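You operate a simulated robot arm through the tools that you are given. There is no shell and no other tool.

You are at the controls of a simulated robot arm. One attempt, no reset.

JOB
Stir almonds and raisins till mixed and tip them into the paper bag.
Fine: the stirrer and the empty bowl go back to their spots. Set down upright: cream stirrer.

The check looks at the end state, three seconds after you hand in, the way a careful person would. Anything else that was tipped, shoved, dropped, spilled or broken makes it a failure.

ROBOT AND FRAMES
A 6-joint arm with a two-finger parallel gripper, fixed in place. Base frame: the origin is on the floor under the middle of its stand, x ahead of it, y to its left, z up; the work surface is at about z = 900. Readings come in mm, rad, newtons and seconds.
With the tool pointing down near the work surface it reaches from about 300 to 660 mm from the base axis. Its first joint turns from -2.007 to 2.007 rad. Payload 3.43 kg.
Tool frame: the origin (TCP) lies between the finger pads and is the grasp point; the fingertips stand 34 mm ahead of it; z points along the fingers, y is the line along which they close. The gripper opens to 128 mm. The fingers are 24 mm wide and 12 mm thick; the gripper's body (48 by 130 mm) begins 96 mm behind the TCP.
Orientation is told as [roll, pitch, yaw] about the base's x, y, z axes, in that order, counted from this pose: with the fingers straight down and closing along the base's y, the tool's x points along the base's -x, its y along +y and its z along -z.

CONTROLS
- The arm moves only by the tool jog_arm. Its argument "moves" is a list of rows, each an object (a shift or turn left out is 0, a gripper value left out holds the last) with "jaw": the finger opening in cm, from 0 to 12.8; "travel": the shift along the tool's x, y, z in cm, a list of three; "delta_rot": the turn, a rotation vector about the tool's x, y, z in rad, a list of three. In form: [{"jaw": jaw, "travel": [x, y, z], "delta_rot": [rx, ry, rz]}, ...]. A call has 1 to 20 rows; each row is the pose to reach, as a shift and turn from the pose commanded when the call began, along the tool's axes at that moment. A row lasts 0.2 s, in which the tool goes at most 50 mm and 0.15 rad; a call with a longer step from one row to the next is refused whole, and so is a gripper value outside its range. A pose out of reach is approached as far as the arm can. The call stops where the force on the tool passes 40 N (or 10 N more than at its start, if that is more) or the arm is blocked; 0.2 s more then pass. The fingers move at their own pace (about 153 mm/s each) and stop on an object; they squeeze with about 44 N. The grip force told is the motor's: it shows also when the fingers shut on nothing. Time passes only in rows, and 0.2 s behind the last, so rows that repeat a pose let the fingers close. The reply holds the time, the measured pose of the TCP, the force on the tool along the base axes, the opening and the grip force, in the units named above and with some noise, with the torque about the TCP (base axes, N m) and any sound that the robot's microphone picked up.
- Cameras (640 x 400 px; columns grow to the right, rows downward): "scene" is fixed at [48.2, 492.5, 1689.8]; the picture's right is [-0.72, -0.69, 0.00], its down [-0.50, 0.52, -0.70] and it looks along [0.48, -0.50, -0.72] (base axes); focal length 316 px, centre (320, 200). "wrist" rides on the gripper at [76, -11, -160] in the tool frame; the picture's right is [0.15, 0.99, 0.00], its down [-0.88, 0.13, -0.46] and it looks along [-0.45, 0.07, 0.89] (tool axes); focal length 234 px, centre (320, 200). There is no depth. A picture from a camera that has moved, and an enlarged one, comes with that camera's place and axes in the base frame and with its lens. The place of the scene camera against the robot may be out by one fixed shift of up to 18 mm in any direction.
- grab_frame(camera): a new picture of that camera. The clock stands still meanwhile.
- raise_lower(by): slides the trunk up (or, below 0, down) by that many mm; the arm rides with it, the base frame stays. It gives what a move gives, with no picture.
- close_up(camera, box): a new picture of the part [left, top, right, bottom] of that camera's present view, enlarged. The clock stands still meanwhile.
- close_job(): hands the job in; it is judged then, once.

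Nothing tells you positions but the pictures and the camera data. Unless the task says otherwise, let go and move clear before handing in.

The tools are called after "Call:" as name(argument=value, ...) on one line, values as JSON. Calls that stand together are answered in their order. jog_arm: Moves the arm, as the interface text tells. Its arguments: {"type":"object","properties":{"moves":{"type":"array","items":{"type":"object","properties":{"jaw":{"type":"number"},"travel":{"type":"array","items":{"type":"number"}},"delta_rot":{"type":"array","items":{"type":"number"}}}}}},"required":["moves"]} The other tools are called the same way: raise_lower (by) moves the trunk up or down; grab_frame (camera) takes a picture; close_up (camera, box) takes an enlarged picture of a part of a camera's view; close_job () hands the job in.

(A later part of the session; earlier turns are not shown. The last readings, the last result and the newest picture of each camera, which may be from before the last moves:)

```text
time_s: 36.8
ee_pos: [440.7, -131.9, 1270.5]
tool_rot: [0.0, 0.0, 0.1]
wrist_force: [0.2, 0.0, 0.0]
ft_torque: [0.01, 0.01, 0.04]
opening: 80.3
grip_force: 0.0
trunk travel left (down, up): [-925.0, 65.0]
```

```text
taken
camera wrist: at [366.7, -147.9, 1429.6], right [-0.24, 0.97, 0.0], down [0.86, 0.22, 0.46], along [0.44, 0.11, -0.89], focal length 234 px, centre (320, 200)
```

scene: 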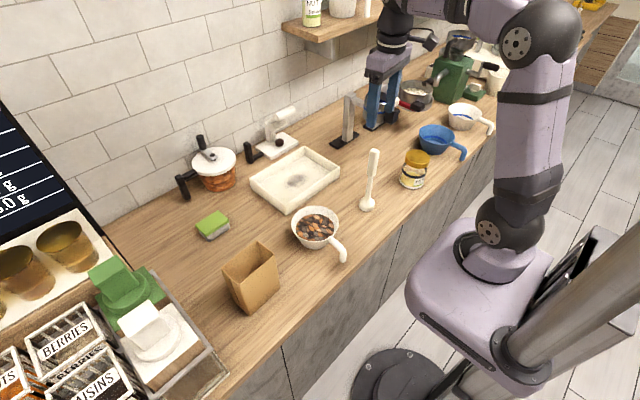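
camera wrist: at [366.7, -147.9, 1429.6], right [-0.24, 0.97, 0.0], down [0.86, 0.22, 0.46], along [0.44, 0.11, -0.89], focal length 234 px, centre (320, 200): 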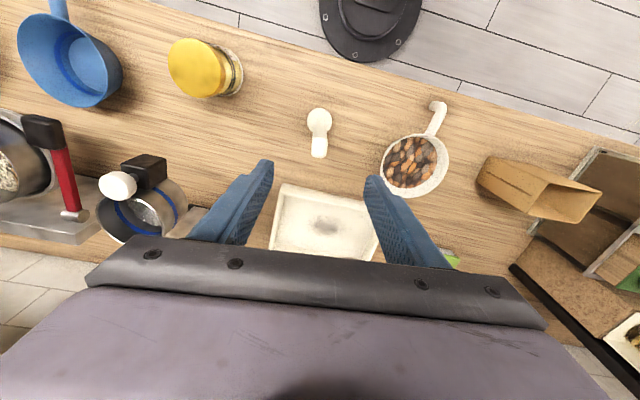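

Before touching the bowl I'll test, with the empty gripper and well above everything, that the arm can reach the tilted pouring pose next to the bag. First I move there level.

Call:
jog_arm(moves=[{"travel": [0.3, 3.8, -0.3]}, {"travel": [0.64, 7.65, -0.5], "delta_rot": [0, 0, 0.02]}, {"travel": [0.96, 11.5, -1.0], "delta_rot": [0, 0, 0.04]}, {"travel": [1.28, 15.3, -1.5], "delta_rot": [0, 0, 0.06]}, {"travel": [1.6, 19.1, -2.0], "delta_rot": [0, 0, 0.08]}, {"travel": [1.92, 22.95, -2.5], "delta_rot": [0, 0, 0.1]}, {"travel": [2.24, 26.8, -3.0], "delta_rot": [0, 0, 0.1]}, {"travel": [2.56, 30.6, -3.0], "delta_rot": [0, 0, 0.1]}, {"travel": [2.88, 34.4, -3.0], "delta_rot": [0, 0, 0.1]}, {"travel": [3.2, 38.25, -3.0], "delta_rot": [0, 0, 0.1]}, {"travel": [3.52, 42.1, -3.0], "delta_rot": [0, 0, 0.1]}, {"travel": [3.84, 45.9, -3.0], "delta_rot": [0, 0, 0.1]}, {"travel": [3.84, 45.9, -3.0], "delta_rot": [0, 0, 0.1]}])

Call:
grab_frame(camera="scene")

Call:
grab_frame(camera="wrist")

```text
time_s: 39.6
ee_pos: [357.7, 320.3, 1299.2]
tool_rot: [0.001, 0.001, -0.001]
wrist_force: [-0.8, 0.2, 0.7]
ft_torque: [0.06, -0.01, -0.01]
opening: 79.9
grip_force: 0.2
trunk travel left (down, up): [-925.0, 65.0]
```

```text
taken
```

scene: 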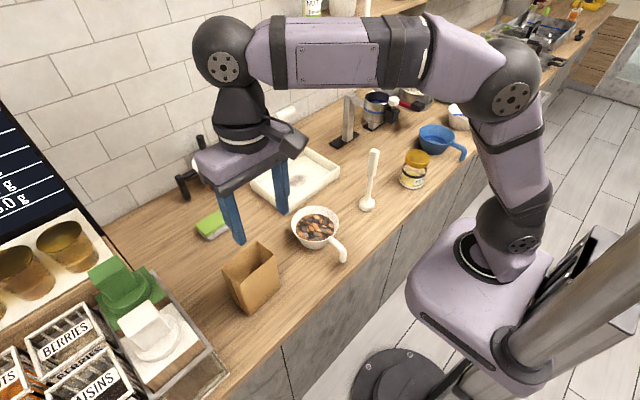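

```text
taken
camera wrist: at [281.1, 311.7, 1458.5], right [-0.15, 0.99, 0.0], down [0.88, 0.13, 0.46], along [0.45, 0.07, -0.89], focal length 234 px, centre (320, 200)
```

wrist: 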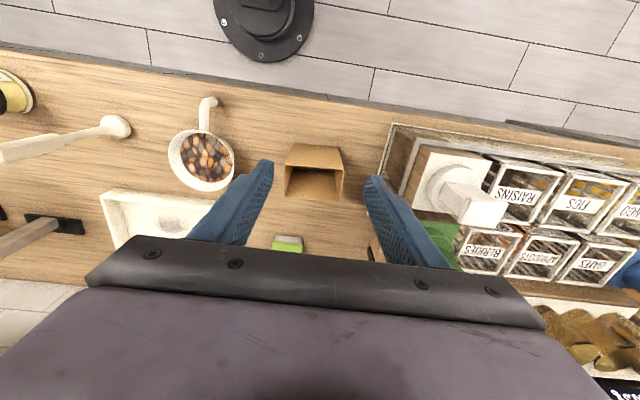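

This view looks straight down on the bag, so I'll zoom in to locate its opening relative to the gripper.

Call:
close_up(camera="wrist", box=[265, 130, 365, 210])

Call:
close_up(camera="wrist", box=[150, 85, 250, 205])

Call:
close_up(camera="wrist", box=[370, 110, 530, 230])

```text
5.00 times, centred on (315, 170) of wrist
camera zoom: at [281.1, 311.7, 1458.5], right [-0.15, 0.99, 0.0], down [0.88, 0.13, 0.46], along [0.45, 0.07, -0.89], focal length 1171 px, centre (345, 350)
```

zoom: 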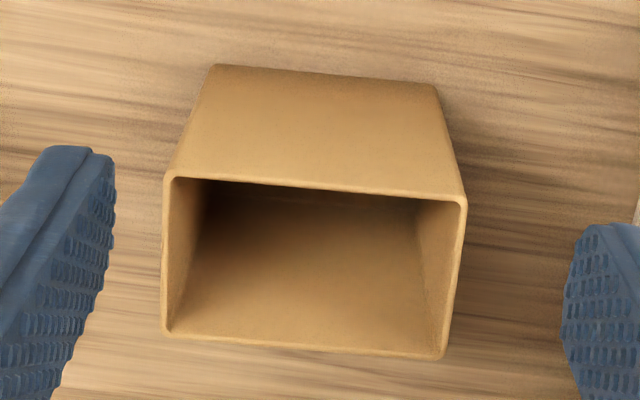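

```text
3.33 times, centred on (200, 145) of wrist
camera zoom: at [281.1, 311.7, 1458.5], right [-0.15, 0.99, 0.0], down [0.88, 0.13, 0.46], along [0.45, 0.07, -0.89], focal length 781 px, centre (720, 383)
```

zoom: 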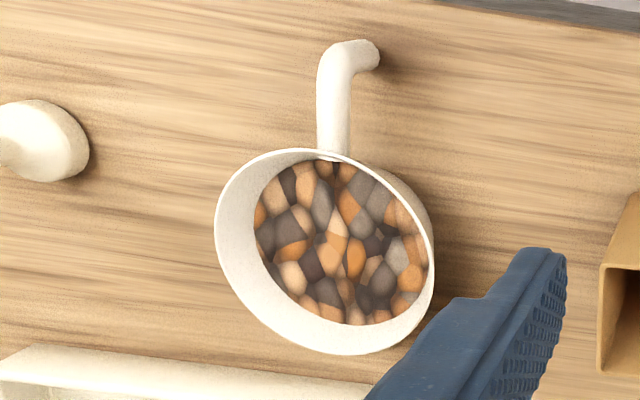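

```text
3.33 times, centred on (450, 170) of wrist
camera zoom: at [281.1, 311.7, 1458.5], right [-0.15, 0.99, 0.0], down [0.88, 0.13, 0.46], along [0.45, 0.07, -0.89], focal length 781 px, centre (-113, 300)
```

zoom: 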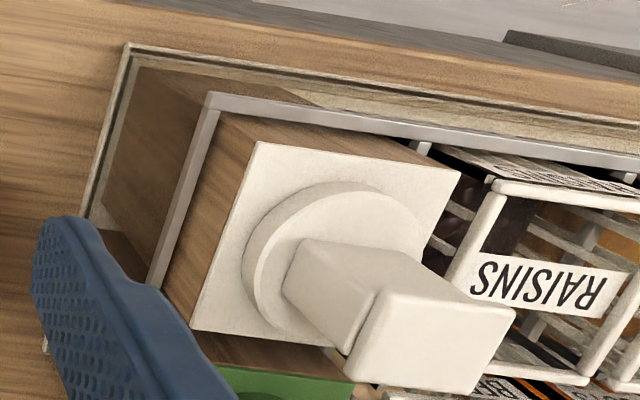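

The bag opening is centred at about (452, 323) in gripper coordinates. It measures about 64 mm in x and 107 mm in y, and the rack face starts at y ≥ 485. Now I'll test the empty tilt about the handle axis, rolling toward the pouring pose.

Call:
jog_arm(moves=[{"delta_rot": [-0.12, 0, 0]}, {"delta_rot": [-0.24, 0, 0]}, {"delta_rot": [-0.36, 0, 0]}, {"delta_rot": [-0.48, 0, 0]}, {"delta_rot": [-0.6, 0, 0]}, {"delta_rot": [-0.72, 0, 0]}, {"delta_rot": [-0.84, 0, 0]}, {"delta_rot": [-0.96, 0, 0]}, {"delta_rot": [-1.05, 0, 0]}, {"delta_rot": [-1.05, 0, 0]}])

Call:
grab_frame(camera="scene")

```text
time_s: 41.8
ee_pos: [359.4, 320.7, 1300.4]
tool_rot: [1.051, -0.001, -0.001]
wrist_force: [-0.3, 0.5, -0.7]
ft_torque: [-0.02, -0.03, -0.01]
opening: 80.0
grip_force: 0.1
trunk travel left (down, up): [-925.0, 65.0]
```

```text
taken
```

scene: 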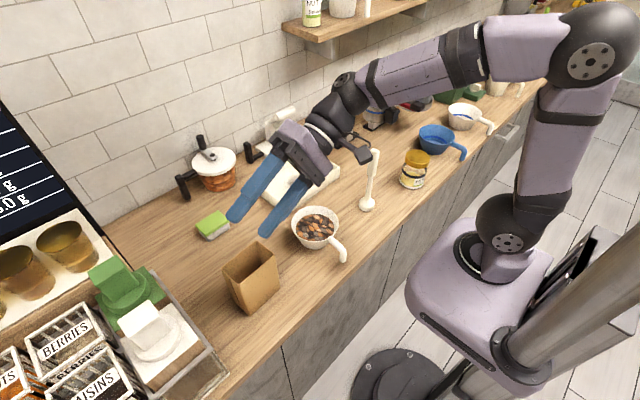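

Tilting to 60° works cleanly. I'll continue toward about 125°.

Call:
jog_arm(moves=[{"delta_rot": [-0.12, 0, 0]}, {"delta_rot": [-0.24, 0, 0]}, {"delta_rot": [-0.36, 0, 0]}, {"delta_rot": [-0.48, 0, 0]}, {"delta_rot": [-0.6, 0, 0]}, {"delta_rot": [-0.72, 0, 0]}, {"delta_rot": [-0.84, 0, 0]}, {"delta_rot": [-0.96, 0, 0]}, {"delta_rot": [-1.08, 0, 0]}, {"delta_rot": [-1.15, 0, 0]}, {"delta_rot": [-1.15, 0, 0]}])

Call:
grab_frame(camera="scene")

```text
time_s: 44.2
ee_pos: [365.3, 327.3, 1306.2]
tool_rot: [2.122, 0.001, -0.002]
wrist_force: [-0.1, -0.3, 1.0]
ft_torque: [-0.01, 0.01, -0.02]
opening: 80.1
grip_force: 0.0
out of reach, approached as far as the arm can: row 9, 10, 11
trunk travel left (down, up): [-925.0, 65.0]
```

```text
taken
```

scene: 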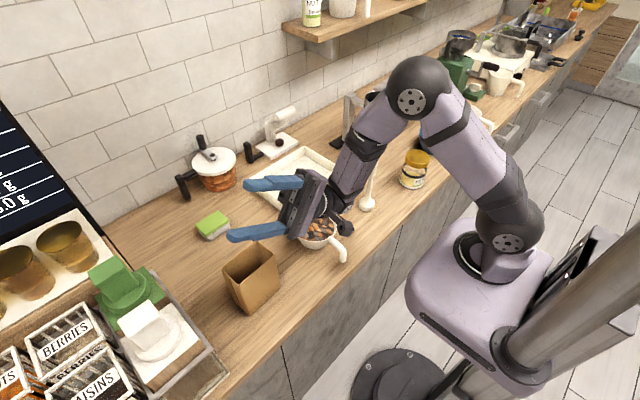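

The arm reaches about 2.05 rad (117°) here, and the last few degrees are out of reach. I'll back off a little and see which pose the command reference holds.

Call:
jog_arm(moves=[{"delta_rot": [0.1, 0, 0]}, {"delta_rot": [0.2, 0, 0]}, {"delta_rot": [0.2, 0, 0]}])

```text
time_s: 45.0
ee_pos: [363.8, 328.2, 1305.7]
tool_rot: [1.919, 0.0, -0.002]
wrist_force: [-0.3, 0.3, 0.1]
ft_torque: [-0.02, 0.0, 0.03]
opening: 79.9
grip_force: 0.1
trunk travel left (down, up): [-925.0, 65.0]
```

The reference follows the achieved pose. I'll lower 100 mm in this tilted pose, still well clear of the bowl and bag, to see whether reach holds lower down.

Call:
jog_arm(moves=[{"travel": [0, -2.35, -0.86]}, {"travel": [0, -4.7, -1.71]}, {"travel": [0, -7.05, -2.57]}, {"travel": [0, -9.4, -3.42]}, {"travel": [0, -9.4, -3.42]}])

Call:
jog_arm(moves=[{"delta_rot": [-0.1, 0, 0]}, {"delta_rot": [-0.2, 0, 0]}, {"delta_rot": [-0.3, 0, 0]}, {"delta_rot": [-0.3, 0, 0]}])

Call:
grab_frame(camera="scene")

```text
time_s: 46.2
ee_pos: [362.9, 327.3, 1206.9]
tool_rot: [1.921, 0.0, -0.004]
wrist_force: [0.4, 0.5, -0.3]
ft_torque: [-0.01, -0.05, -0.02]
opening: 79.9
grip_force: 0.1
trunk travel left (down, up): [-925.0, 65.0]
```

```text
time_s: 47.2
ee_pos: [373.8, 333.4, 1213.2]
tool_rot: [2.054, 0.001, -0.001]
wrist_force: [0.3, 0.0, 0.4]
ft_torque: [-0.03, -0.02, 0.03]
opening: 80.3
grip_force: 0.0
out of reach, approached as far as the arm can: row 2, 3, 4
trunk travel left (down, up): [-925.0, 65.0]
```

```text
taken
```

scene: 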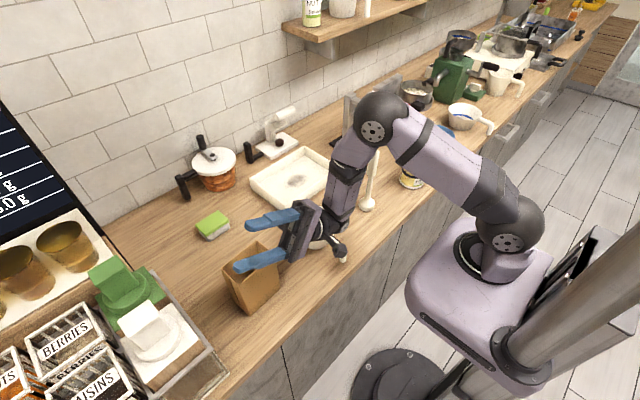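

Reach at full tilt is limited because the wrist comes too close to the base. Yawing about +0.45 rad would put the wrist farther out, so I'll test that, backing off the tilt first and staying high.

Call:
jog_arm(moves=[{"delta_rot": [0.12, 0, 0]}, {"delta_rot": [0.24, 0, 0]}, {"delta_rot": [0.35, 0, 0]}, {"delta_rot": [0.35, 0, 0]}])

Call:
jog_arm(moves=[{"travel": [0, 0.12, -0.95], "delta_rot": [0, 0.0893, 0.0116]}, {"travel": [0, 0.25, -1.9], "delta_rot": [0, 0.1785, 0.0232]}, {"travel": [-0.05, 0.37, -2.86], "delta_rot": [0, 0.2678, 0.0348]}, {"travel": [-0.05, 0.5, -3.8], "delta_rot": [0, 0.357, 0.0464]}, {"travel": [-0.1, 0.62, -4.76], "delta_rot": [0, 0.4463, 0.058]}, {"travel": [-0.1, 0.62, -4.76], "delta_rot": [0, 0.4463, 0.058]}])

Call:
grab_frame(camera="scene")

```text
time_s: 48.2
ee_pos: [373.7, 333.4, 1211.8]
tool_rot: [1.704, -0.001, -0.001]
wrist_force: [-0.1, 0.6, -0.4]
ft_torque: [-0.02, 0.01, 0.0]
opening: 79.9
grip_force: 0.1
trunk travel left (down, up): [-925.0, 65.0]
```

```text
time_s: 49.6
ee_pos: [373.3, 286.0, 1211.8]
tool_rot: [1.704, -0.004, 0.452]
wrist_force: [-0.6, -0.3, 0.4]
ft_torque: [0.0, 0.0, 0.0]
opening: 79.7
grip_force: 0.0
trunk travel left (down, up): [-925.0, 65.0]
```

```text
taken
```

scene: 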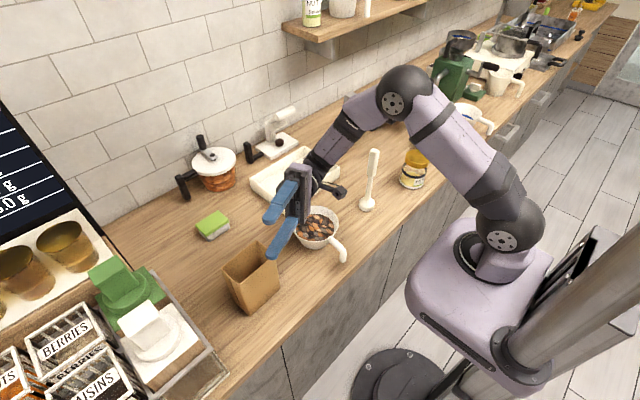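

That orientation reaches well. Now I'll increase the tilt in place to find the limit.

Call:
jog_arm(moves=[{"delta_rot": [-0.12, 0, 0]}, {"delta_rot": [-0.24, 0, 0]}, {"delta_rot": [-0.36, 0, 0]}, {"delta_rot": [-0.48, 0, 0]}, {"delta_rot": [-0.6, 0, 0]}, {"delta_rot": [-0.6, 0, 0]}])

Call:
grab_frame(camera="scene")

```text
time_s: 51.0
ee_pos: [372.3, 286.0, 1212.9]
tool_rot: [1.933, -0.001, 0.444]
wrist_force: [-0.2, 0.4, -0.6]
ft_torque: [0.0, -0.04, -0.01]
opening: 79.7
grip_force: 0.1
out of reach, approached as far as the arm can: row 3, 4, 5, 6
trunk travel left (down, up): [-925.0, 65.0]
```

```text
taken
```

scene: 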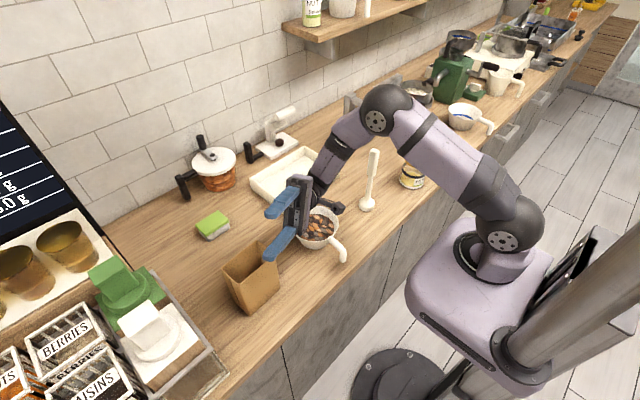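

The tilt limit here is 1.93 rad because of the low arm posture. I'll raise the tool 150 mm to check whether a higher posture allows more, which lowering the trunk could then give me at the right height.

Call:
jog_arm(moves=[{"travel": [0, 3.5, 1.33]}, {"travel": [0, 7.0, 2.66]}, {"travel": [0, 10.5, 3.99]}, {"travel": [0, 14.0, 5.32]}, {"travel": [0, 14.0, 5.32]}])

Call:
jog_arm(moves=[{"delta_rot": [-0.12, 0, 0]}, {"delta_rot": [-0.24, 0, 0]}, {"delta_rot": [-0.36, 0, 0]}, {"delta_rot": [-0.48, 0, 0]}, {"delta_rot": [-0.48, 0, 0]}])

Call:
grab_frame(camera="scene")

```text
time_s: 52.2
ee_pos: [371.7, 286.4, 1362.4]
tool_rot: [1.929, 0.001, 0.442]
wrist_force: [0.8, -0.9, 0.3]
ft_torque: [-0.02, 0.03, 0.04]
opening: 79.9
grip_force: 0.0
trunk travel left (down, up): [-925.0, 65.0]
```

```text
time_s: 53.4
ee_pos: [414.8, 403.0, 1449.0]
tool_rot: [2.413, 0.001, 0.442]
wrist_force: [0.0, -0.4, 0.4]
ft_torque: [0.01, -0.01, 0.01]
opening: 79.8
grip_force: 0.1
out of reach, approached as far as the arm can: row 1, 2, 3, 4, 5
trunk travel left (down, up): [-925.0, 65.0]
```

```text
taken
```

scene: 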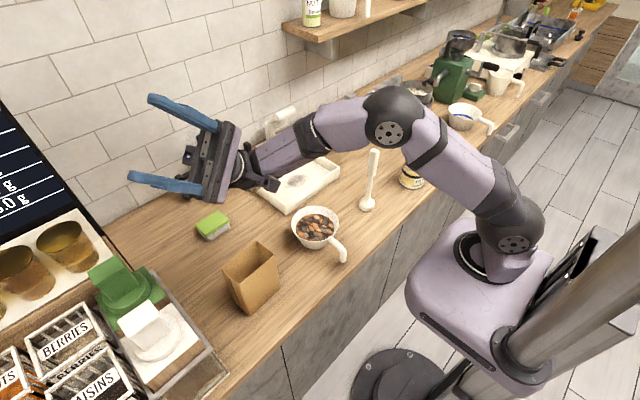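

That far-out request pushed the arm off to (415, 403, 1449), so near its limits the arm trades position for angle. I must keep within proven poses while carrying. A higher arm posture allows a 138° tilt, so I'll explore it here in free space by moving toward the lateral pour position at this height.

Call:
jog_arm(moves=[{"delta_rot": [0.12, 0, 0]}, {"delta_rot": [0.2, 0, 0]}, {"delta_rot": [0.2, 0, 0]}])

```text
time_s: 54.2
ee_pos: [415.7, 404.2, 1447.5]
tool_rot: [2.214, -0.002, 0.445]
wrist_force: [-0.8, 0.3, 0.5]
ft_torque: [-0.02, -0.01, 0.05]
opening: 79.9
grip_force: 0.1
trunk travel left (down, up): [-925.0, 65.0]
```

I'll move at this height toward (376, 268) with the same 127° tilt to see if it is reachable.

Call:
jog_arm(moves=[{"travel": [2.37, 1.58, -2.11]}, {"travel": [4.73, 3.16, -4.22]}, {"travel": [7.1, 4.74, -6.33]}, {"travel": [9.46, 6.32, -8.44]}, {"travel": [9.46, 6.32, -8.44]}])

Call:
grab_frame(camera="scene")

```text
time_s: 55.4
ee_pos: [391.1, 333.4, 1475.7]
tool_rot: [2.212, 0.001, 0.442]
wrist_force: [0.1, 0.0, -0.2]
ft_torque: [0.03, -0.01, -0.03]
opening: 79.8
grip_force: 0.1
out of reach, approached as far as the arm can: row 2, 3, 4, 5
trunk travel left (down, up): [-925.0, 65.0]
```

```text
taken
```

scene: 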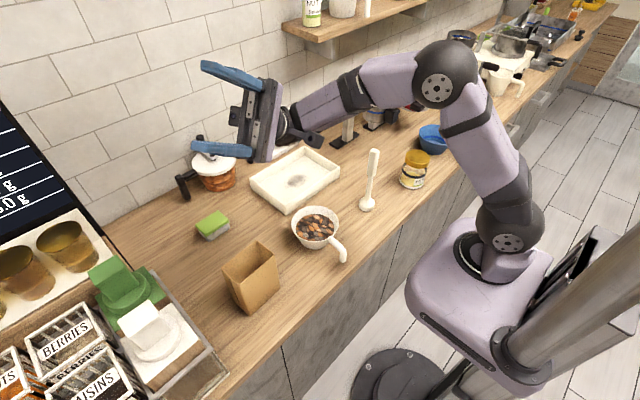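

Higher is easier. I'll try further up (z ≈ 1550) at the same lateral spot, which corresponds to lowering the trunk by about 400.

Call:
jog_arm(moves=[{"travel": [0, 3.0, 2.25]}, {"travel": [1.4, 5.0, 2.4]}, {"travel": [2.8, 7.1, 1.5]}, {"travel": [4.15, 9.13, 0.32]}, {"travel": [4.15, 9.13, 0.32]}])

Call:
grab_frame(camera="scene")

```text
time_s: 56.6
ee_pos: [377.1, 274.7, 1557.4]
tool_rot: [2.213, 0.002, 0.442]
wrist_force: [1.3, -0.3, 0.4]
ft_torque: [0.0, -0.01, 0.02]
opening: 79.9
grip_force: 0.0
out of reach, approached as far as the arm can: row 4, 5
trunk travel left (down, up): [-925.0, 65.0]
```

```text
taken
```

scene: 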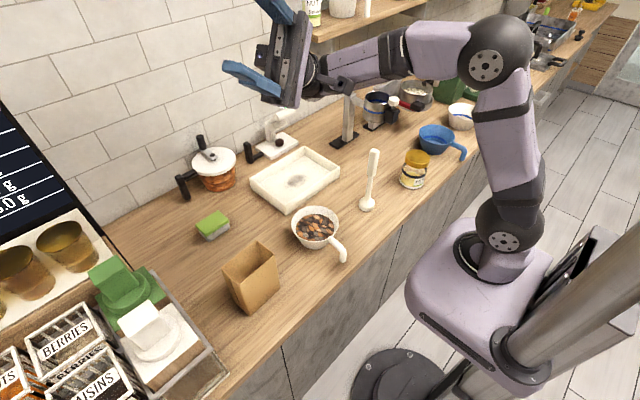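

At z ≈ 1557 this is reachable, and with the trunk 450 lower it corresponds to the real pour height of about 1107–1150. I'll check the equivalent of the full-tilt pour pose at z 1600 (= 1150 with trunk −450).

Call:
jog_arm(moves=[{"travel": [0.2, 1.6, 1.4], "delta_rot": [0.05, 0, 0]}, {"travel": [0.41, 3.26, 2.82], "delta_rot": [0.11, 0, 0]}, {"travel": [0.41, 3.26, 2.82], "delta_rot": [0.11, 0, 0]}])

```text
time_s: 57.4
ee_pos: [372.4, 276.9, 1600.4]
tool_rot: [2.103, 0.0, 0.445]
wrist_force: [0.0, 0.3, -0.7]
ft_torque: [-0.01, 0.01, 0.03]
opening: 80.1
grip_force: 0.1
trunk travel left (down, up): [-925.0, 65.0]
```

The full-tilt pose is reachable. I'll rehearse the whole tilt path backwards at this height, from 2.1 rad to level, to prove every pose on it.

Call:
jog_arm(moves=[{"travel": [0, -0.46, 0.78], "delta_rot": [0.14, 0, 0]}, {"travel": [0, -0.94, 1.6], "delta_rot": [0.28, 0, 0]}, {"travel": [0, -1.43, 2.43], "delta_rot": [0.42, 0, 0]}, {"travel": [0, -1.92, 3.26], "delta_rot": [0.56, 0, 0]}, {"travel": [0, -2.39, 4.06], "delta_rot": [0.7, 0, 0]}, {"travel": [0, -2.84, 4.83], "delta_rot": [0.84, 0, 0]}, {"travel": [0, -3.26, 5.54], "delta_rot": [0.98, 0, 0]}, {"travel": [0, -3.65, 6.2], "delta_rot": [1.12, 0, 0]}, {"travel": [0, -3.98, 6.77], "delta_rot": [1.26, 0, 0]}, {"travel": [0, -4.27, 7.26], "delta_rot": [1.4, 0, 0]}, {"travel": [0, -4.49, 7.64], "delta_rot": [1.54, 0, 0]}, {"travel": [0, -4.66, 7.92], "delta_rot": [1.68, 0, 0]}, {"travel": [0, -4.76, 8.09], "delta_rot": [1.82, 0, 0]}, {"travel": [0, -4.79, 8.14], "delta_rot": [1.96, 0, 0]}, {"travel": [0, -4.75, 8.08], "delta_rot": [2.1, 0, 0]}, {"travel": [0, -4.75, 8.08], "delta_rot": [2.1, 0, 0]}])

Call:
grab_frame(camera="scene")

```text
time_s: 60.8
ee_pos: [284.3, 296.1, 1431.4]
tool_rot: [0.003, -0.005, 0.445]
wrist_force: [0.5, -0.6, -0.3]
ft_torque: [0.01, -0.03, -0.04]
opening: 80.1
grip_force: 0.1
out of reach, approached as far as the arm can: row 7, 8, 9, 10, 11, 12, 13, 14, 15, 16
trunk travel left (down, up): [-925.0, 65.0]
```

```text
taken
```

scene: 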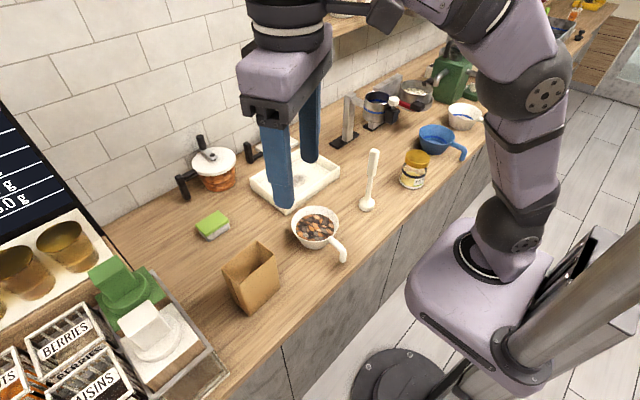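

A level pose at that height is out of reach (max about 1430). A moderate trunk offset of about −210 should suit both, since z 1360 now equals 1150 then. I'll go to the level start of the path at z 1360 and rehearse forward to 1.92 rad.

Call:
jog_arm(moves=[{"travel": [-2.3, 1.0, 2.4]}, {"travel": [-4.65, 2.0, 4.7]}, {"travel": [-6.97, 2.99, 7.1]}, {"travel": [-6.97, 2.99, 7.1]}])

Call:
jog_arm(moves=[{"travel": [0, -0.07, 0], "delta_rot": [-0.14, 0, 0]}, {"travel": [0, 0, 0], "delta_rot": [-0.28, 0, 0]}, {"travel": [0, -0.18, 0], "delta_rot": [-0.42, 0, 0]}, {"travel": [0, -0.51, 0], "delta_rot": [-0.56, 0, 0]}, {"travel": [0, -0.95, 0], "delta_rot": [-0.7, 0, 0]}, {"travel": [0, -1.52, 0], "delta_rot": [-0.84, 0, 0]}, {"travel": [0, -2.18, 0], "delta_rot": [-0.98, 0, 0]}, {"travel": [0, -2.94, 0], "delta_rot": [-1.12, 0, 0]}, {"travel": [0, -3.77, 0], "delta_rot": [-1.26, 0, 0]}, {"travel": [0, -4.66, 0], "delta_rot": [-1.4, 0, 0]}, {"travel": [0, -5.59, 0], "delta_rot": [-1.54, 0, 0]}, {"travel": [0, -6.55, 0], "delta_rot": [-1.68, 0, 0]}, {"travel": [0, -7.3, 0], "delta_rot": [-1.82, 0, 0]}, {"travel": [0, -7.3, 0], "delta_rot": [-1.92, 0, 0]}, {"travel": [0, -7.3, 0], "delta_rot": [-1.92, 0, 0]}])

Call:
grab_frame(camera="scene")

```text
time_s: 61.8
ee_pos: [333.3, 352.5, 1359.2]
tool_rot: [0.005, -0.002, 0.446]
wrist_force: [-0.9, 0.4, 0.1]
ft_torque: [0.04, -0.07, -0.02]
opening: 80.0
grip_force: 0.1
trunk travel left (down, up): [-925.0, 65.0]
```

```text
time_s: 65.0
ee_pos: [364.1, 289.2, 1357.6]
tool_rot: [1.927, -0.001, 0.444]
wrist_force: [-0.3, 0.0, -0.3]
ft_torque: [0.01, 0.0, -0.02]
opening: 80.0
grip_force: 0.1
trunk travel left (down, up): [-925.0, 65.0]
```

```text
taken
```

scene: 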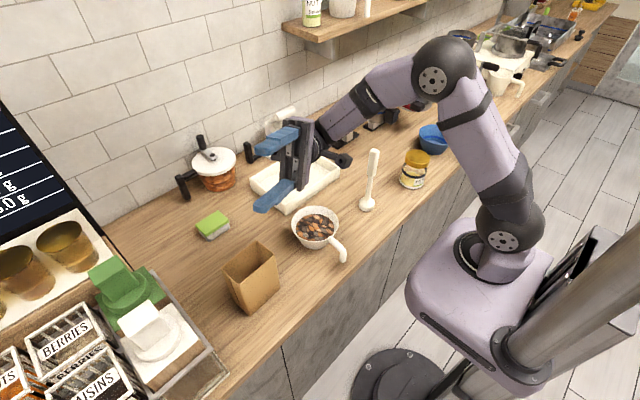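

The rehearsed path works end to end without losing position. Now I'll bring the tool back to level.

Call:
jog_arm(moves=[{"delta_rot": [0.14, 0, 0]}, {"delta_rot": [0.28, 0, 0]}, {"delta_rot": [0.42, 0, 0]}, {"delta_rot": [0.56, 0, 0]}, {"delta_rot": [0.7, 0, 0]}, {"delta_rot": [0.84, 0, 0]}, {"delta_rot": [0.98, 0, 0]}, {"delta_rot": [1.12, 0, 0]}, {"delta_rot": [1.26, 0, 0]}, {"delta_rot": [1.4, 0, 0]}, {"delta_rot": [1.54, 0, 0]}, {"delta_rot": [1.68, 0, 0]}, {"delta_rot": [1.82, 0, 0]}, {"delta_rot": [1.925, 0, 0]}, {"delta_rot": [1.925, 0, 0]}])

```text
time_s: 68.2
ee_pos: [364.3, 289.6, 1357.8]
tool_rot: [-0.002, -0.004, 0.445]
wrist_force: [0.4, -0.1, 0.0]
ft_torque: [0.0, -0.03, 0.0]
opening: 80.2
grip_force: 0.1
trunk travel left (down, up): [-925.0, 65.0]
```

Now I'll move level over the bowl handle with yaw about −0.06 to match its direction, then lower the trunk 210 mm.

Call:
jog_arm(moves=[{"travel": [1.07, -2.72, 0], "delta_rot": [0, 0, 0.072]}, {"travel": [2.15, -5.43, 0], "delta_rot": [0, 0, 0.144]}, {"travel": [3.22, -8.15, 0], "delta_rot": [0, 0, 0.216]}, {"travel": [4.3, -10.87, 0], "delta_rot": [0, 0, 0.288]}, {"travel": [5.37, -13.6, 0], "delta_rot": [0, 0, 0.36]}, {"travel": [6.45, -16.3, 0], "delta_rot": [0, 0, 0.432]}, {"travel": [7.52, -19.02, 0], "delta_rot": [0, 0, 0.505]}, {"travel": [7.52, -19.02, 0], "delta_rot": [0, 0, 0.505]}])

Call:
raise_lower(by=-210)

Call:
grab_frame(camera="wrist")

Call:
grab_frame(camera="scene")

```text
time_s: 70.0
ee_pos: [377.4, 86.6, 1357.3]
tool_rot: [-0.001, -0.002, -0.061]
wrist_force: [-0.4, 0.7, 0.0]
ft_torque: [-0.03, 0.0, -0.02]
opening: 79.9
grip_force: 0.2
trunk travel left (down, up): [-925.0, 65.0]
```

```text
time_s: 72.2
ee_pos: [377.3, 86.5, 1147.1]
tool_rot: [0.0, -0.001, -0.059]
wrist_force: [-0.9, 0.4, -0.8]
ft_torque: [0.01, 0.02, 0.01]
opening: 80.1
grip_force: 0.1
trunk travel left (down, up): [-715.0, 275.0]
```

```text
taken
camera wrist: at [300.6, 82.2, 1307.0], right [-0.09, 1.0, 0.0], down [0.89, 0.08, 0.46], along [0.46, 0.04, -0.89], focal length 234 px, centre (320, 200)
```

wrist: 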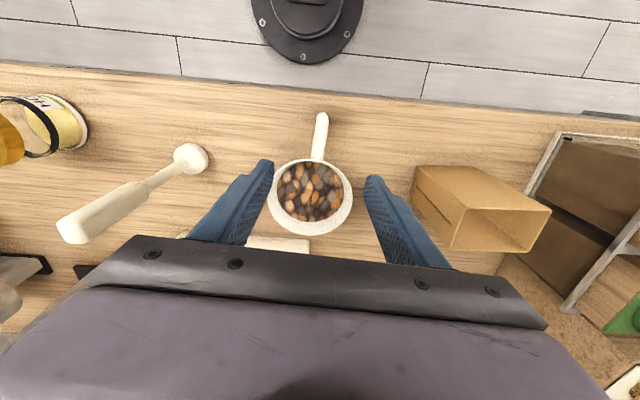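

```text
taken
```

scene: 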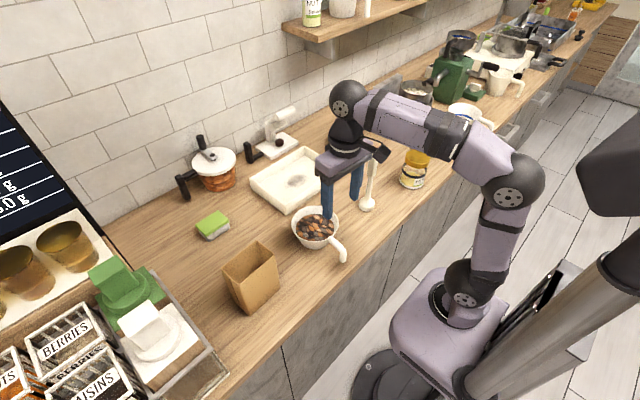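

I'm above the handle. I'll zoom in for exact handle alignment.

Call:
close_up(camera="wrist", box=[260, 100, 380, 245])

Call:
close_up(camera="scene", box=[280, 195, 360, 275])

```text
2.76 times, centred on (320, 172) of wrist
camera zoom: at [300.6, 82.2, 1307.0], right [-0.09, 1.0, 0.0], down [0.89, 0.08, 0.46], along [0.46, 0.04, -0.89], focal length 646 px, centre (320, 276)
```

zoom: 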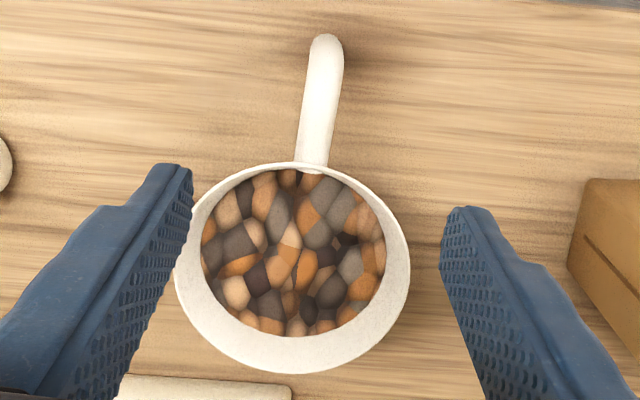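

```text
5.00 times, centred on (320, 235) of scene
camera zoom: at [48.2, 492.5, 1689.8], right [-0.72, -0.69, 0.0], down [-0.5, 0.52, -0.7], along [0.48, -0.5, -0.72], focal length 1581 px, centre (320, 25)
```

zoom: 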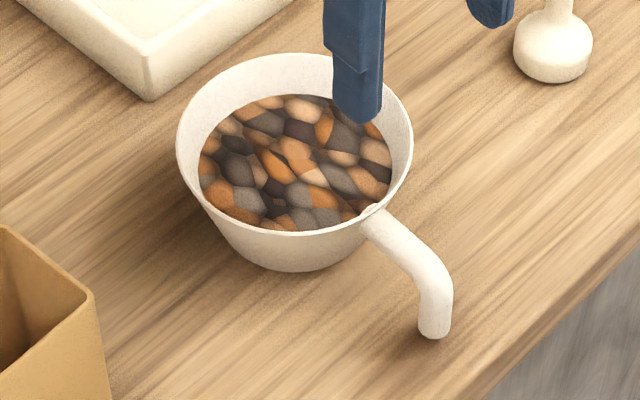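

The handle is aligned with the gripper within about 1 mm, and the bowl centre is about 99 mm ahead of the TCP. I'll shift 4 mm toward the bowl and descend around the handle.

Call:
jog_arm(moves=[{"jaw": 6, "travel": [-0.2, 0, 3.0]}, {"travel": [-0.4, 0, 6.5]}, {"travel": [-0.4, 0, 10.0]}, {"travel": [-0.4, 0, 13.0]}, {"travel": [-0.4, 0, 15.5]}, {"travel": [-0.4, 0, 15.5]}])

Call:
close_up(camera="wrist", box=[240, 80, 400, 230])

Call:
close_up(camera="scene", box=[270, 150, 390, 275])

```text
time_s: 73.7
ee_pos: [383.1, 86.3, 993.3]
tool_rot: [-0.001, -0.001, -0.061]
wrist_force: [-0.5, -0.3, 0.2]
ft_torque: [0.02, -0.02, 0.0]
opening: 60.2
grip_force: 0.1
trunk travel left (down, up): [-715.0, 275.0]
```

```text
2.67 times, centred on (320, 155) of wrist
camera zoom: at [305.5, 81.7, 1152.1], right [-0.09, 1.0, 0.0], down [0.89, 0.08, 0.46], along [0.46, 0.04, -0.89], focal length 624 px, centre (320, 320)
```

zoom: 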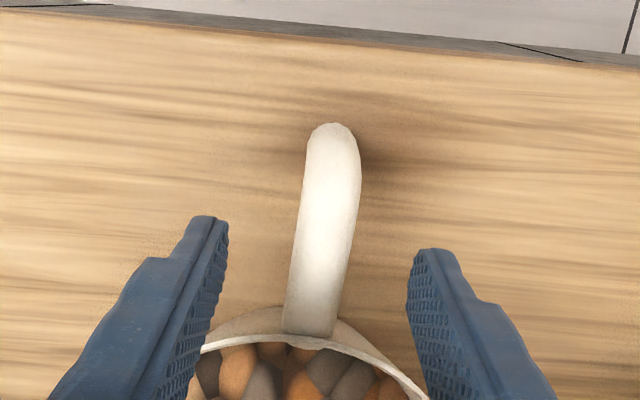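

```text
3.20 times, centred on (330, 212) of scene
camera zoom: at [48.2, 492.5, 1689.8], right [-0.72, -0.69, 0.0], down [-0.5, 0.52, -0.7], along [0.48, -0.5, -0.72], focal length 1012 px, centre (288, 160)
```

zoom: 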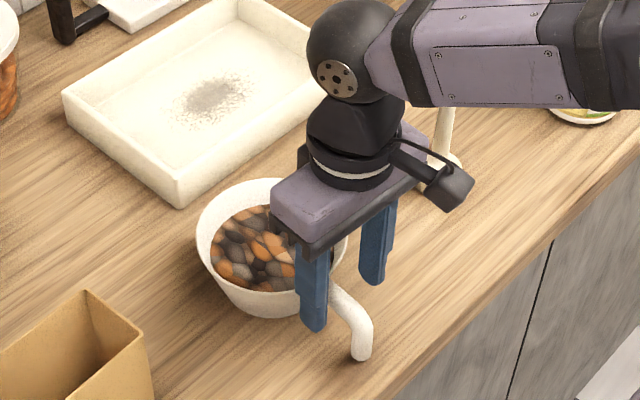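

The handle is centred between the fingers. I'll descend the last 38 mm and close gently.

Call:
jog_arm(moves=[{"travel": [0, 0.07, 1.5]}, {"travel": [0, 0.07, 2.8]}, {"travel": [0, 0.07, 3.8]}, {"travel": [0, 0.07, 3.8]}])

Call:
close_up(camera="scene", box=[270, 175, 370, 275])

Call:
close_up(camera="wrist", box=[240, 80, 400, 230])

```text
time_s: 74.7
ee_pos: [379.0, 89.0, 955.2]
tool_rot: [0.0, -0.002, -0.059]
wrist_force: [0.4, -0.5, 0.0]
ft_torque: [-0.01, 0.02, 0.0]
opening: 59.8
grip_force: 0.1
trunk travel left (down, up): [-715.0, 275.0]
```

```text
4.00 times, centred on (320, 225) of scene
camera zoom: at [48.2, 492.5, 1689.8], right [-0.72, -0.69, 0.0], down [-0.5, 0.52, -0.7], along [0.48, -0.5, -0.72], focal length 1264 px, centre (320, 100)
```

zoom: 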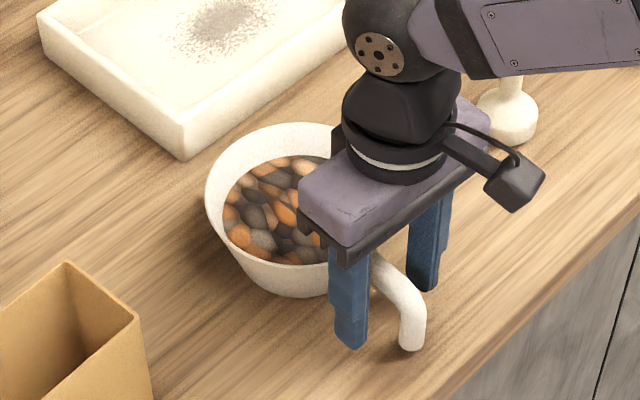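

```text
2.67 times, centred on (320, 155) of wrist
camera zoom: at [303.8, 83.5, 1114.1], right [-0.09, 1.0, 0.0], down [0.89, 0.08, 0.46], along [0.46, 0.04, -0.89], focal length 624 px, centre (320, 320)
```

zoom: 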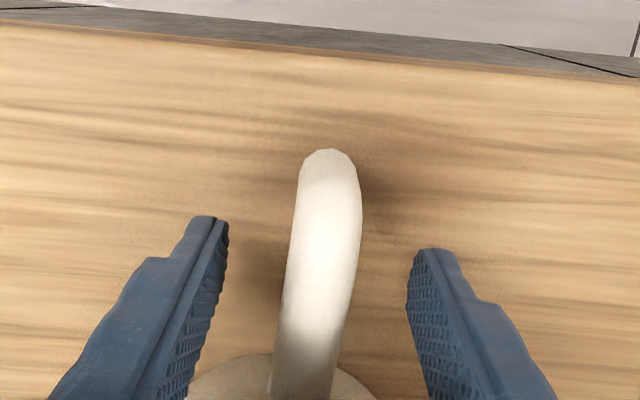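

The handle sits between the fingers at grip height, so I'll close on it.

Call:
jog_arm(moves=[{"jaw": 4}, {"jaw": 3}, {"jaw": 2.4}, {"jaw": 1.0}, {"jaw": 0.5}, {"jaw": 0.5}, {"jaw": 0.5}])

Call:
close_up(camera="scene", box=[270, 175, 370, 275])

Call:
close_up(camera="wrist", box=[240, 80, 400, 230])

```text
time_s: 76.2
ee_pos: [380.1, 87.0, 956.0]
tool_rot: [0.0, 0.0, -0.06]
wrist_force: [0.2, -1.9, 0.9]
ft_torque: [-0.03, 0.05, -0.07]
opening: 18.3
grip_force: 44.0
trunk travel left (down, up): [-715.0, 275.0]
```

```text
4.00 times, centred on (320, 225) of scene
camera zoom: at [48.2, 492.5, 1689.8], right [-0.72, -0.69, 0.0], down [-0.5, 0.52, -0.7], along [0.48, -0.5, -0.72], focal length 1264 px, centre (320, 100)
```

zoom: 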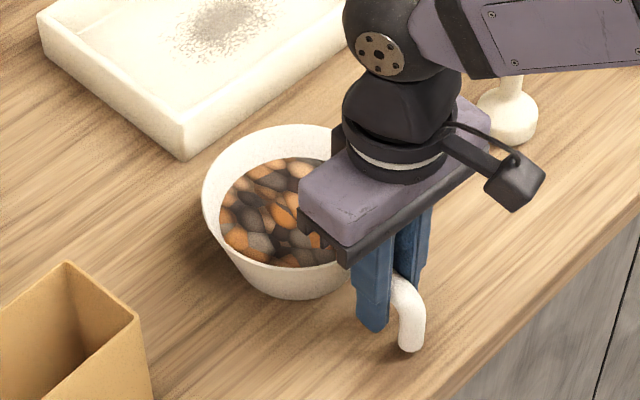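

```text
2.67 times, centred on (320, 155) of wrist
camera zoom: at [303.8, 83.3, 1114.3], right [-0.09, 1.0, 0.0], down [0.89, 0.08, 0.46], along [0.46, 0.04, -0.89], focal length 624 px, centre (320, 320)
```

zoom: 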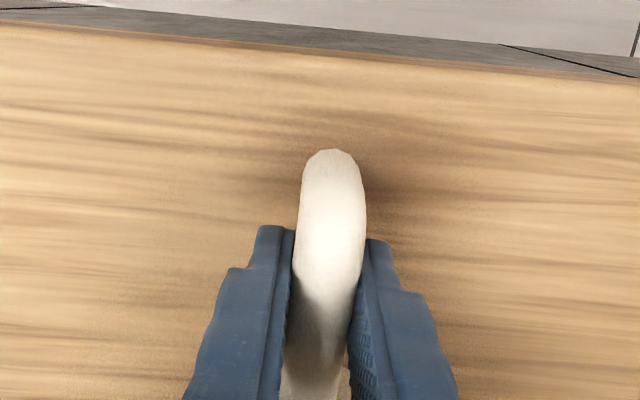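

The handle is gripped (18 mm, 44 N). I'll lift a few centimetres slowly and check that the bowl stays level.

Call:
jog_arm(moves=[{"travel": [0, 0, -0.3]}, {"travel": [0, 0, -0.8]}, {"travel": [0, 0, -1.5]}, {"travel": [0, 0, -2.5]}, {"travel": [0, 0, -3.5]}, {"travel": [0, 0, -3.5]}])

Call:
close_up(camera="scene", box=[270, 165, 370, 275])

Call:
grab_frame(camera="wrist")

```text
time_s: 77.7
ee_pos: [381.7, 87.8, 988.0]
tool_rot: [0.0, -0.003, -0.06]
wrist_force: [0.0, -0.7, -2.8]
ft_torque: [0.02, 0.23, 0.01]
opening: 18.2
grip_force: 43.6
trunk travel left (down, up): [-715.0, 275.0]
```

```text
3.64 times, centred on (320, 220) of scene
camera zoom: at [48.2, 492.5, 1689.8], right [-0.72, -0.69, 0.0], down [-0.5, 0.52, -0.7], along [0.48, -0.5, -0.72], focal length 1150 px, centre (320, 127)
```

zoom: 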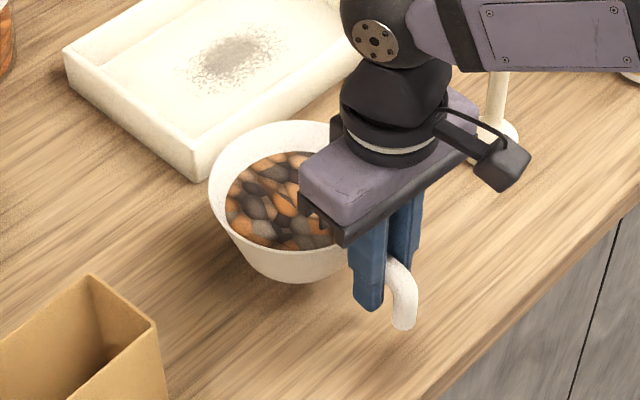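

```text
taken
camera wrist: at [304.6, 83.4, 1149.3], right [-0.09, 1.0, 0.0], down [0.89, 0.08, 0.46], along [0.45, 0.04, -0.89], focal length 234 px, centre (320, 200)
```

wrist: 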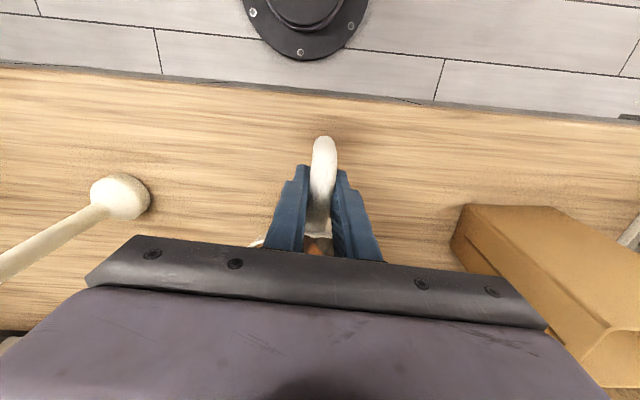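

The bowl lifted cleanly and stays level (about 0.28 kg). I'll raise it to TCP z ≈ 1170, so that it will pass well above the bag.

Call:
jog_arm(moves=[{"travel": [0, 0, -1.5]}, {"travel": [0, 0, -4.5]}, {"travel": [0, 0, -7.5]}, {"travel": [0, 0, -10.5]}, {"travel": [0, 0, -13.5]}, {"travel": [0, 0, -16.5]}, {"travel": [0, 0, -18.0]}, {"travel": [0, 0, -18.0]}])

Call:
close_up(camera="scene", box=[200, 80, 440, 330])

```text
time_s: 79.5
ee_pos: [382.6, 89.3, 1170.0]
tool_rot: [0.0, 0.002, -0.058]
wrist_force: [-0.1, 0.2, -2.9]
ft_torque: [-0.03, 0.22, 0.0]
opening: 18.3
grip_force: 44.5
trunk travel left (down, up): [-715.0, 275.0]
```

```text
1.60 times, centred on (320, 205) of scene
camera zoom: at [48.2, 492.5, 1689.8], right [-0.72, -0.69, 0.0], down [-0.5, 0.52, -0.7], along [0.48, -0.5, -0.72], focal length 506 px, centre (320, 192)
```

zoom: 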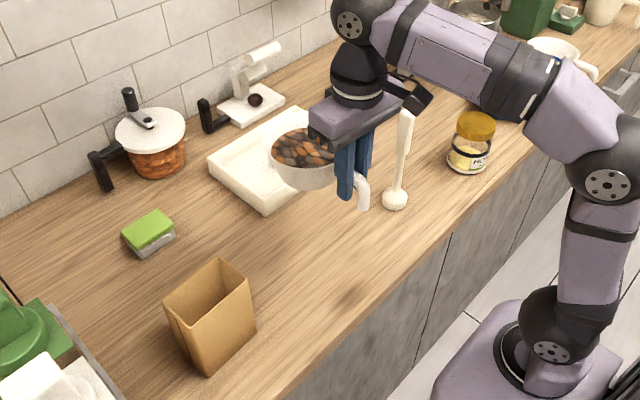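

Now I'll carry the bowl level to the pour start pose, with its lip near the bag's centre, yawing to +0.445.

Call:
jog_arm(moves=[{"travel": [0.35, 1.43, 0], "delta_rot": [0, 0, -0.028]}, {"travel": [1.05, 4.29, 0], "delta_rot": [0, 0, -0.084]}, {"travel": [1.75, 7.16, 0], "delta_rot": [0, 0, -0.14]}, {"travel": [2.45, 10.02, 0], "delta_rot": [0, 0, -0.196]}, {"travel": [3.16, 12.88, 0], "delta_rot": [0, 0, -0.2525]}, {"travel": [3.86, 15.74, 0], "delta_rot": [0, 0, -0.309]}, {"travel": [4.56, 18.6, 0], "delta_rot": [0, 0, -0.365]}, {"travel": [5.26, 21.47, 0], "delta_rot": [0, 0, -0.421]}, {"travel": [5.96, 24.33, 0], "delta_rot": [0, 0, -0.477]}, {"travel": [6.31, 25.76, 0], "delta_rot": [0, 0, -0.505]}, {"travel": [6.31, 25.76, 0], "delta_rot": [0, 0, -0.505]}])

Call:
grab_frame(camera="scene")

Call:
grab_frame(camera="wrist")

Call:
close_up(camera="scene", box=[150, 170, 330, 340])

```text
time_s: 81.8
ee_pos: [333.8, 346.7, 1169.9]
tool_rot: [0.0, 0.0, 0.443]
wrist_force: [0.2, -0.3, -3.0]
ft_torque: [-0.09, 0.23, -0.01]
opening: 18.4
grip_force: 43.6
trunk travel left (down, up): [-715.0, 275.0]
```

```text
taken
```

scene: 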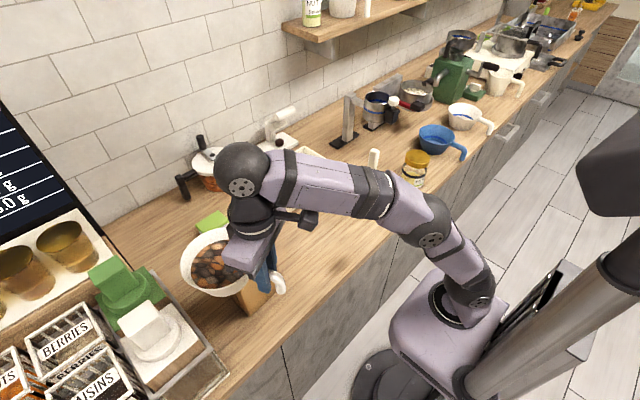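

```text
taken
camera wrist: at [269.6, 306.6, 1329.1], right [-0.56, 0.83, 0.0], down [0.74, 0.5, 0.46], along [0.38, 0.25, -0.89], focal length 234 px, centre (320, 200)
```

wrist: 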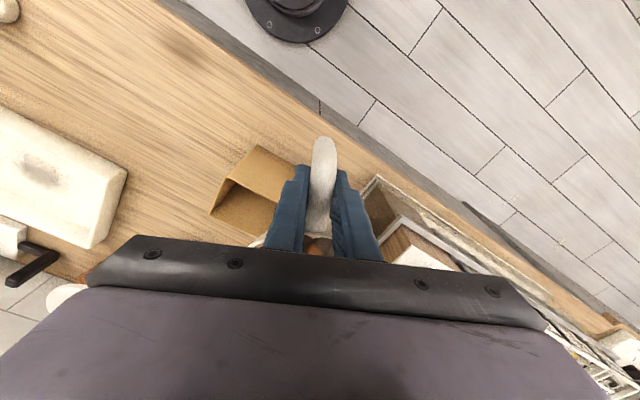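

```text
2.35 times, centred on (240, 255) of scene
camera zoom: at [48.2, 492.5, 1689.8], right [-0.72, -0.69, 0.0], down [-0.5, 0.52, -0.7], along [0.48, -0.5, -0.72], focal length 744 px, centre (508, 71)
```

zoom: 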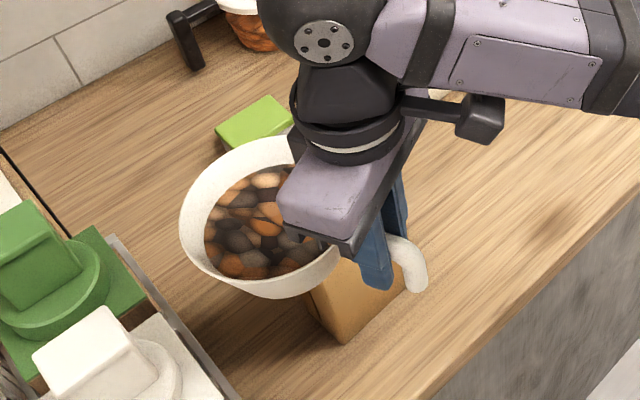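

The bowl is level above the bag, with its lip about 10 mm upstream of the opening's centre and 50 mm clear vertically. I'll lower 20 mm and begin tilting slowly to 0.28 rad.

Call:
jog_arm(moves=[{"travel": [0, 0, 1.0]}, {"travel": [0, 0, 2.0]}, {"travel": [0, 0, 2.0], "delta_rot": [-0.05, 0, 0]}, {"travel": [0, 0, 2.0], "delta_rot": [-0.1, 0, 0]}, {"travel": [0, 0, 2.0], "delta_rot": [-0.15, 0, 0]}, {"travel": [0, 0, 2.0], "delta_rot": [-0.2, 0, 0]}, {"travel": [0, 0, 2.0], "delta_rot": [-0.25, 0, 0]}, {"travel": [0, 0, 2.0], "delta_rot": [-0.28, 0, 0]}, {"travel": [0, 0, 2.0], "delta_rot": [-0.28, 0, 0]}])

Call:
close_up(camera="scene", box=[150, 170, 330, 340])

Call:
grab_frame(camera="wrist")

```text
time_s: 83.8
ee_pos: [332.6, 349.5, 1150.7]
tool_rot: [0.279, 0.001, 0.445]
wrist_force: [-0.1, 0.0, -3.5]
ft_torque: [-0.14, 0.2, -0.02]
opening: 18.2
grip_force: 44.1
trunk travel left (down, up): [-715.0, 275.0]
```

```text
2.35 times, centred on (240, 255) of scene
camera zoom: at [48.2, 492.5, 1689.8], right [-0.72, -0.69, 0.0], down [-0.5, 0.52, -0.7], along [0.48, -0.5, -0.72], focal length 744 px, centre (508, 71)
```

zoom: 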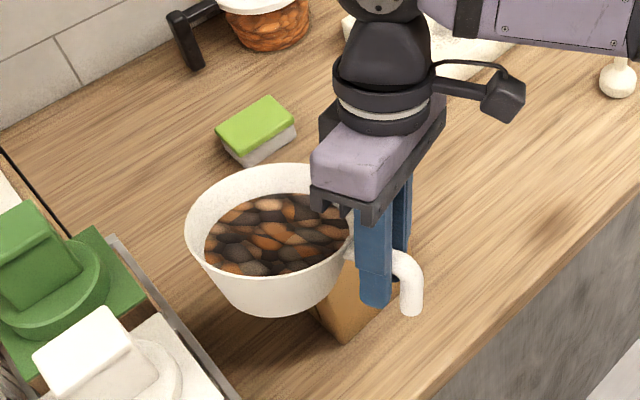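

```text
taken
camera wrist: at [288.7, 268.8, 1299.6], right [-0.54, 0.8, 0.27], down [0.79, 0.38, 0.47], along [0.27, 0.47, -0.84], focal length 234 px, centre (320, 200)
```

wrist: 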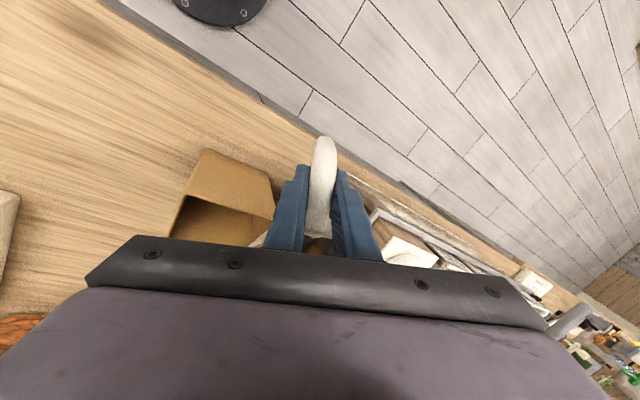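

The tilt goes the right way, away from the camera, and the lip stays over the bag opening. I'll continue to 0.7 rad, shifting so the lip remains above the bag.

Call:
jog_arm(moves=[{"travel": [0, -0.07, -0.02], "delta_rot": [-0.07, 0, 0]}, {"travel": [0, -0.16, -0.05], "delta_rot": [-0.14, 0, 0]}, {"travel": [0, -0.29, -0.08], "delta_rot": [-0.21, 0, 0]}, {"travel": [0, -0.45, -0.13], "delta_rot": [-0.28, 0, 0]}, {"travel": [0, -0.64, -0.18], "delta_rot": [-0.35, 0, 0]}, {"travel": [0, -0.86, -0.25], "delta_rot": [-0.42, 0, 0]}, {"travel": [0, -0.86, -0.25], "delta_rot": [-0.42, 0, 0]}])

Call:
close_up(camera="scene", box=[150, 170, 330, 340])

Call:
grab_frame(camera="wrist")

```text
time_s: 85.5
ee_pos: [338.4, 338.7, 1149.9]
tool_rot: [0.699, -0.001, 0.446]
wrist_force: [-0.2, 0.3, -2.3]
ft_torque: [-0.13, 0.21, -0.01]
opening: 18.3
grip_force: 43.7
trunk travel left (down, up): [-715.0, 275.0]
```

```text
2.35 times, centred on (240, 255) of scene
camera zoom: at [48.2, 492.5, 1689.8], right [-0.72, -0.69, 0.0], down [-0.5, 0.52, -0.7], along [0.48, -0.5, -0.72], focal length 744 px, centre (508, 71)
```

zoom: 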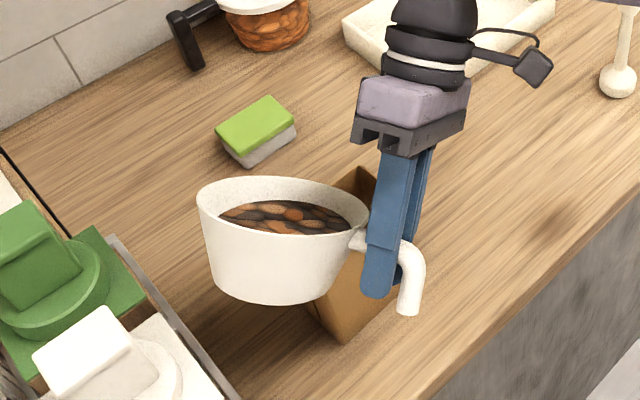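

```text
taken
camera wrist: at [316.9, 209.1, 1263.9], right [-0.46, 0.62, 0.64], down [0.88, 0.2, 0.43], along [0.14, 0.76, -0.64], focal length 234 px, centre (320, 200)
```

wrist: 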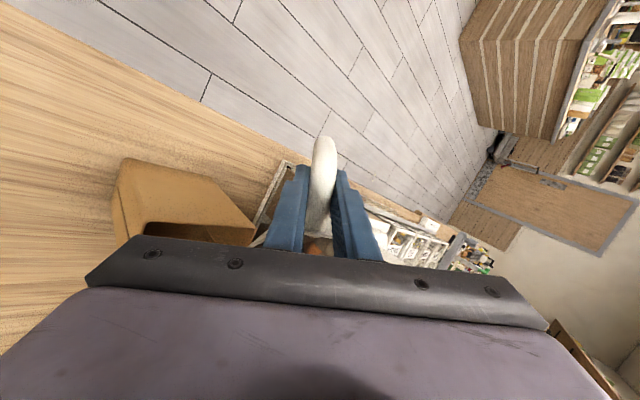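

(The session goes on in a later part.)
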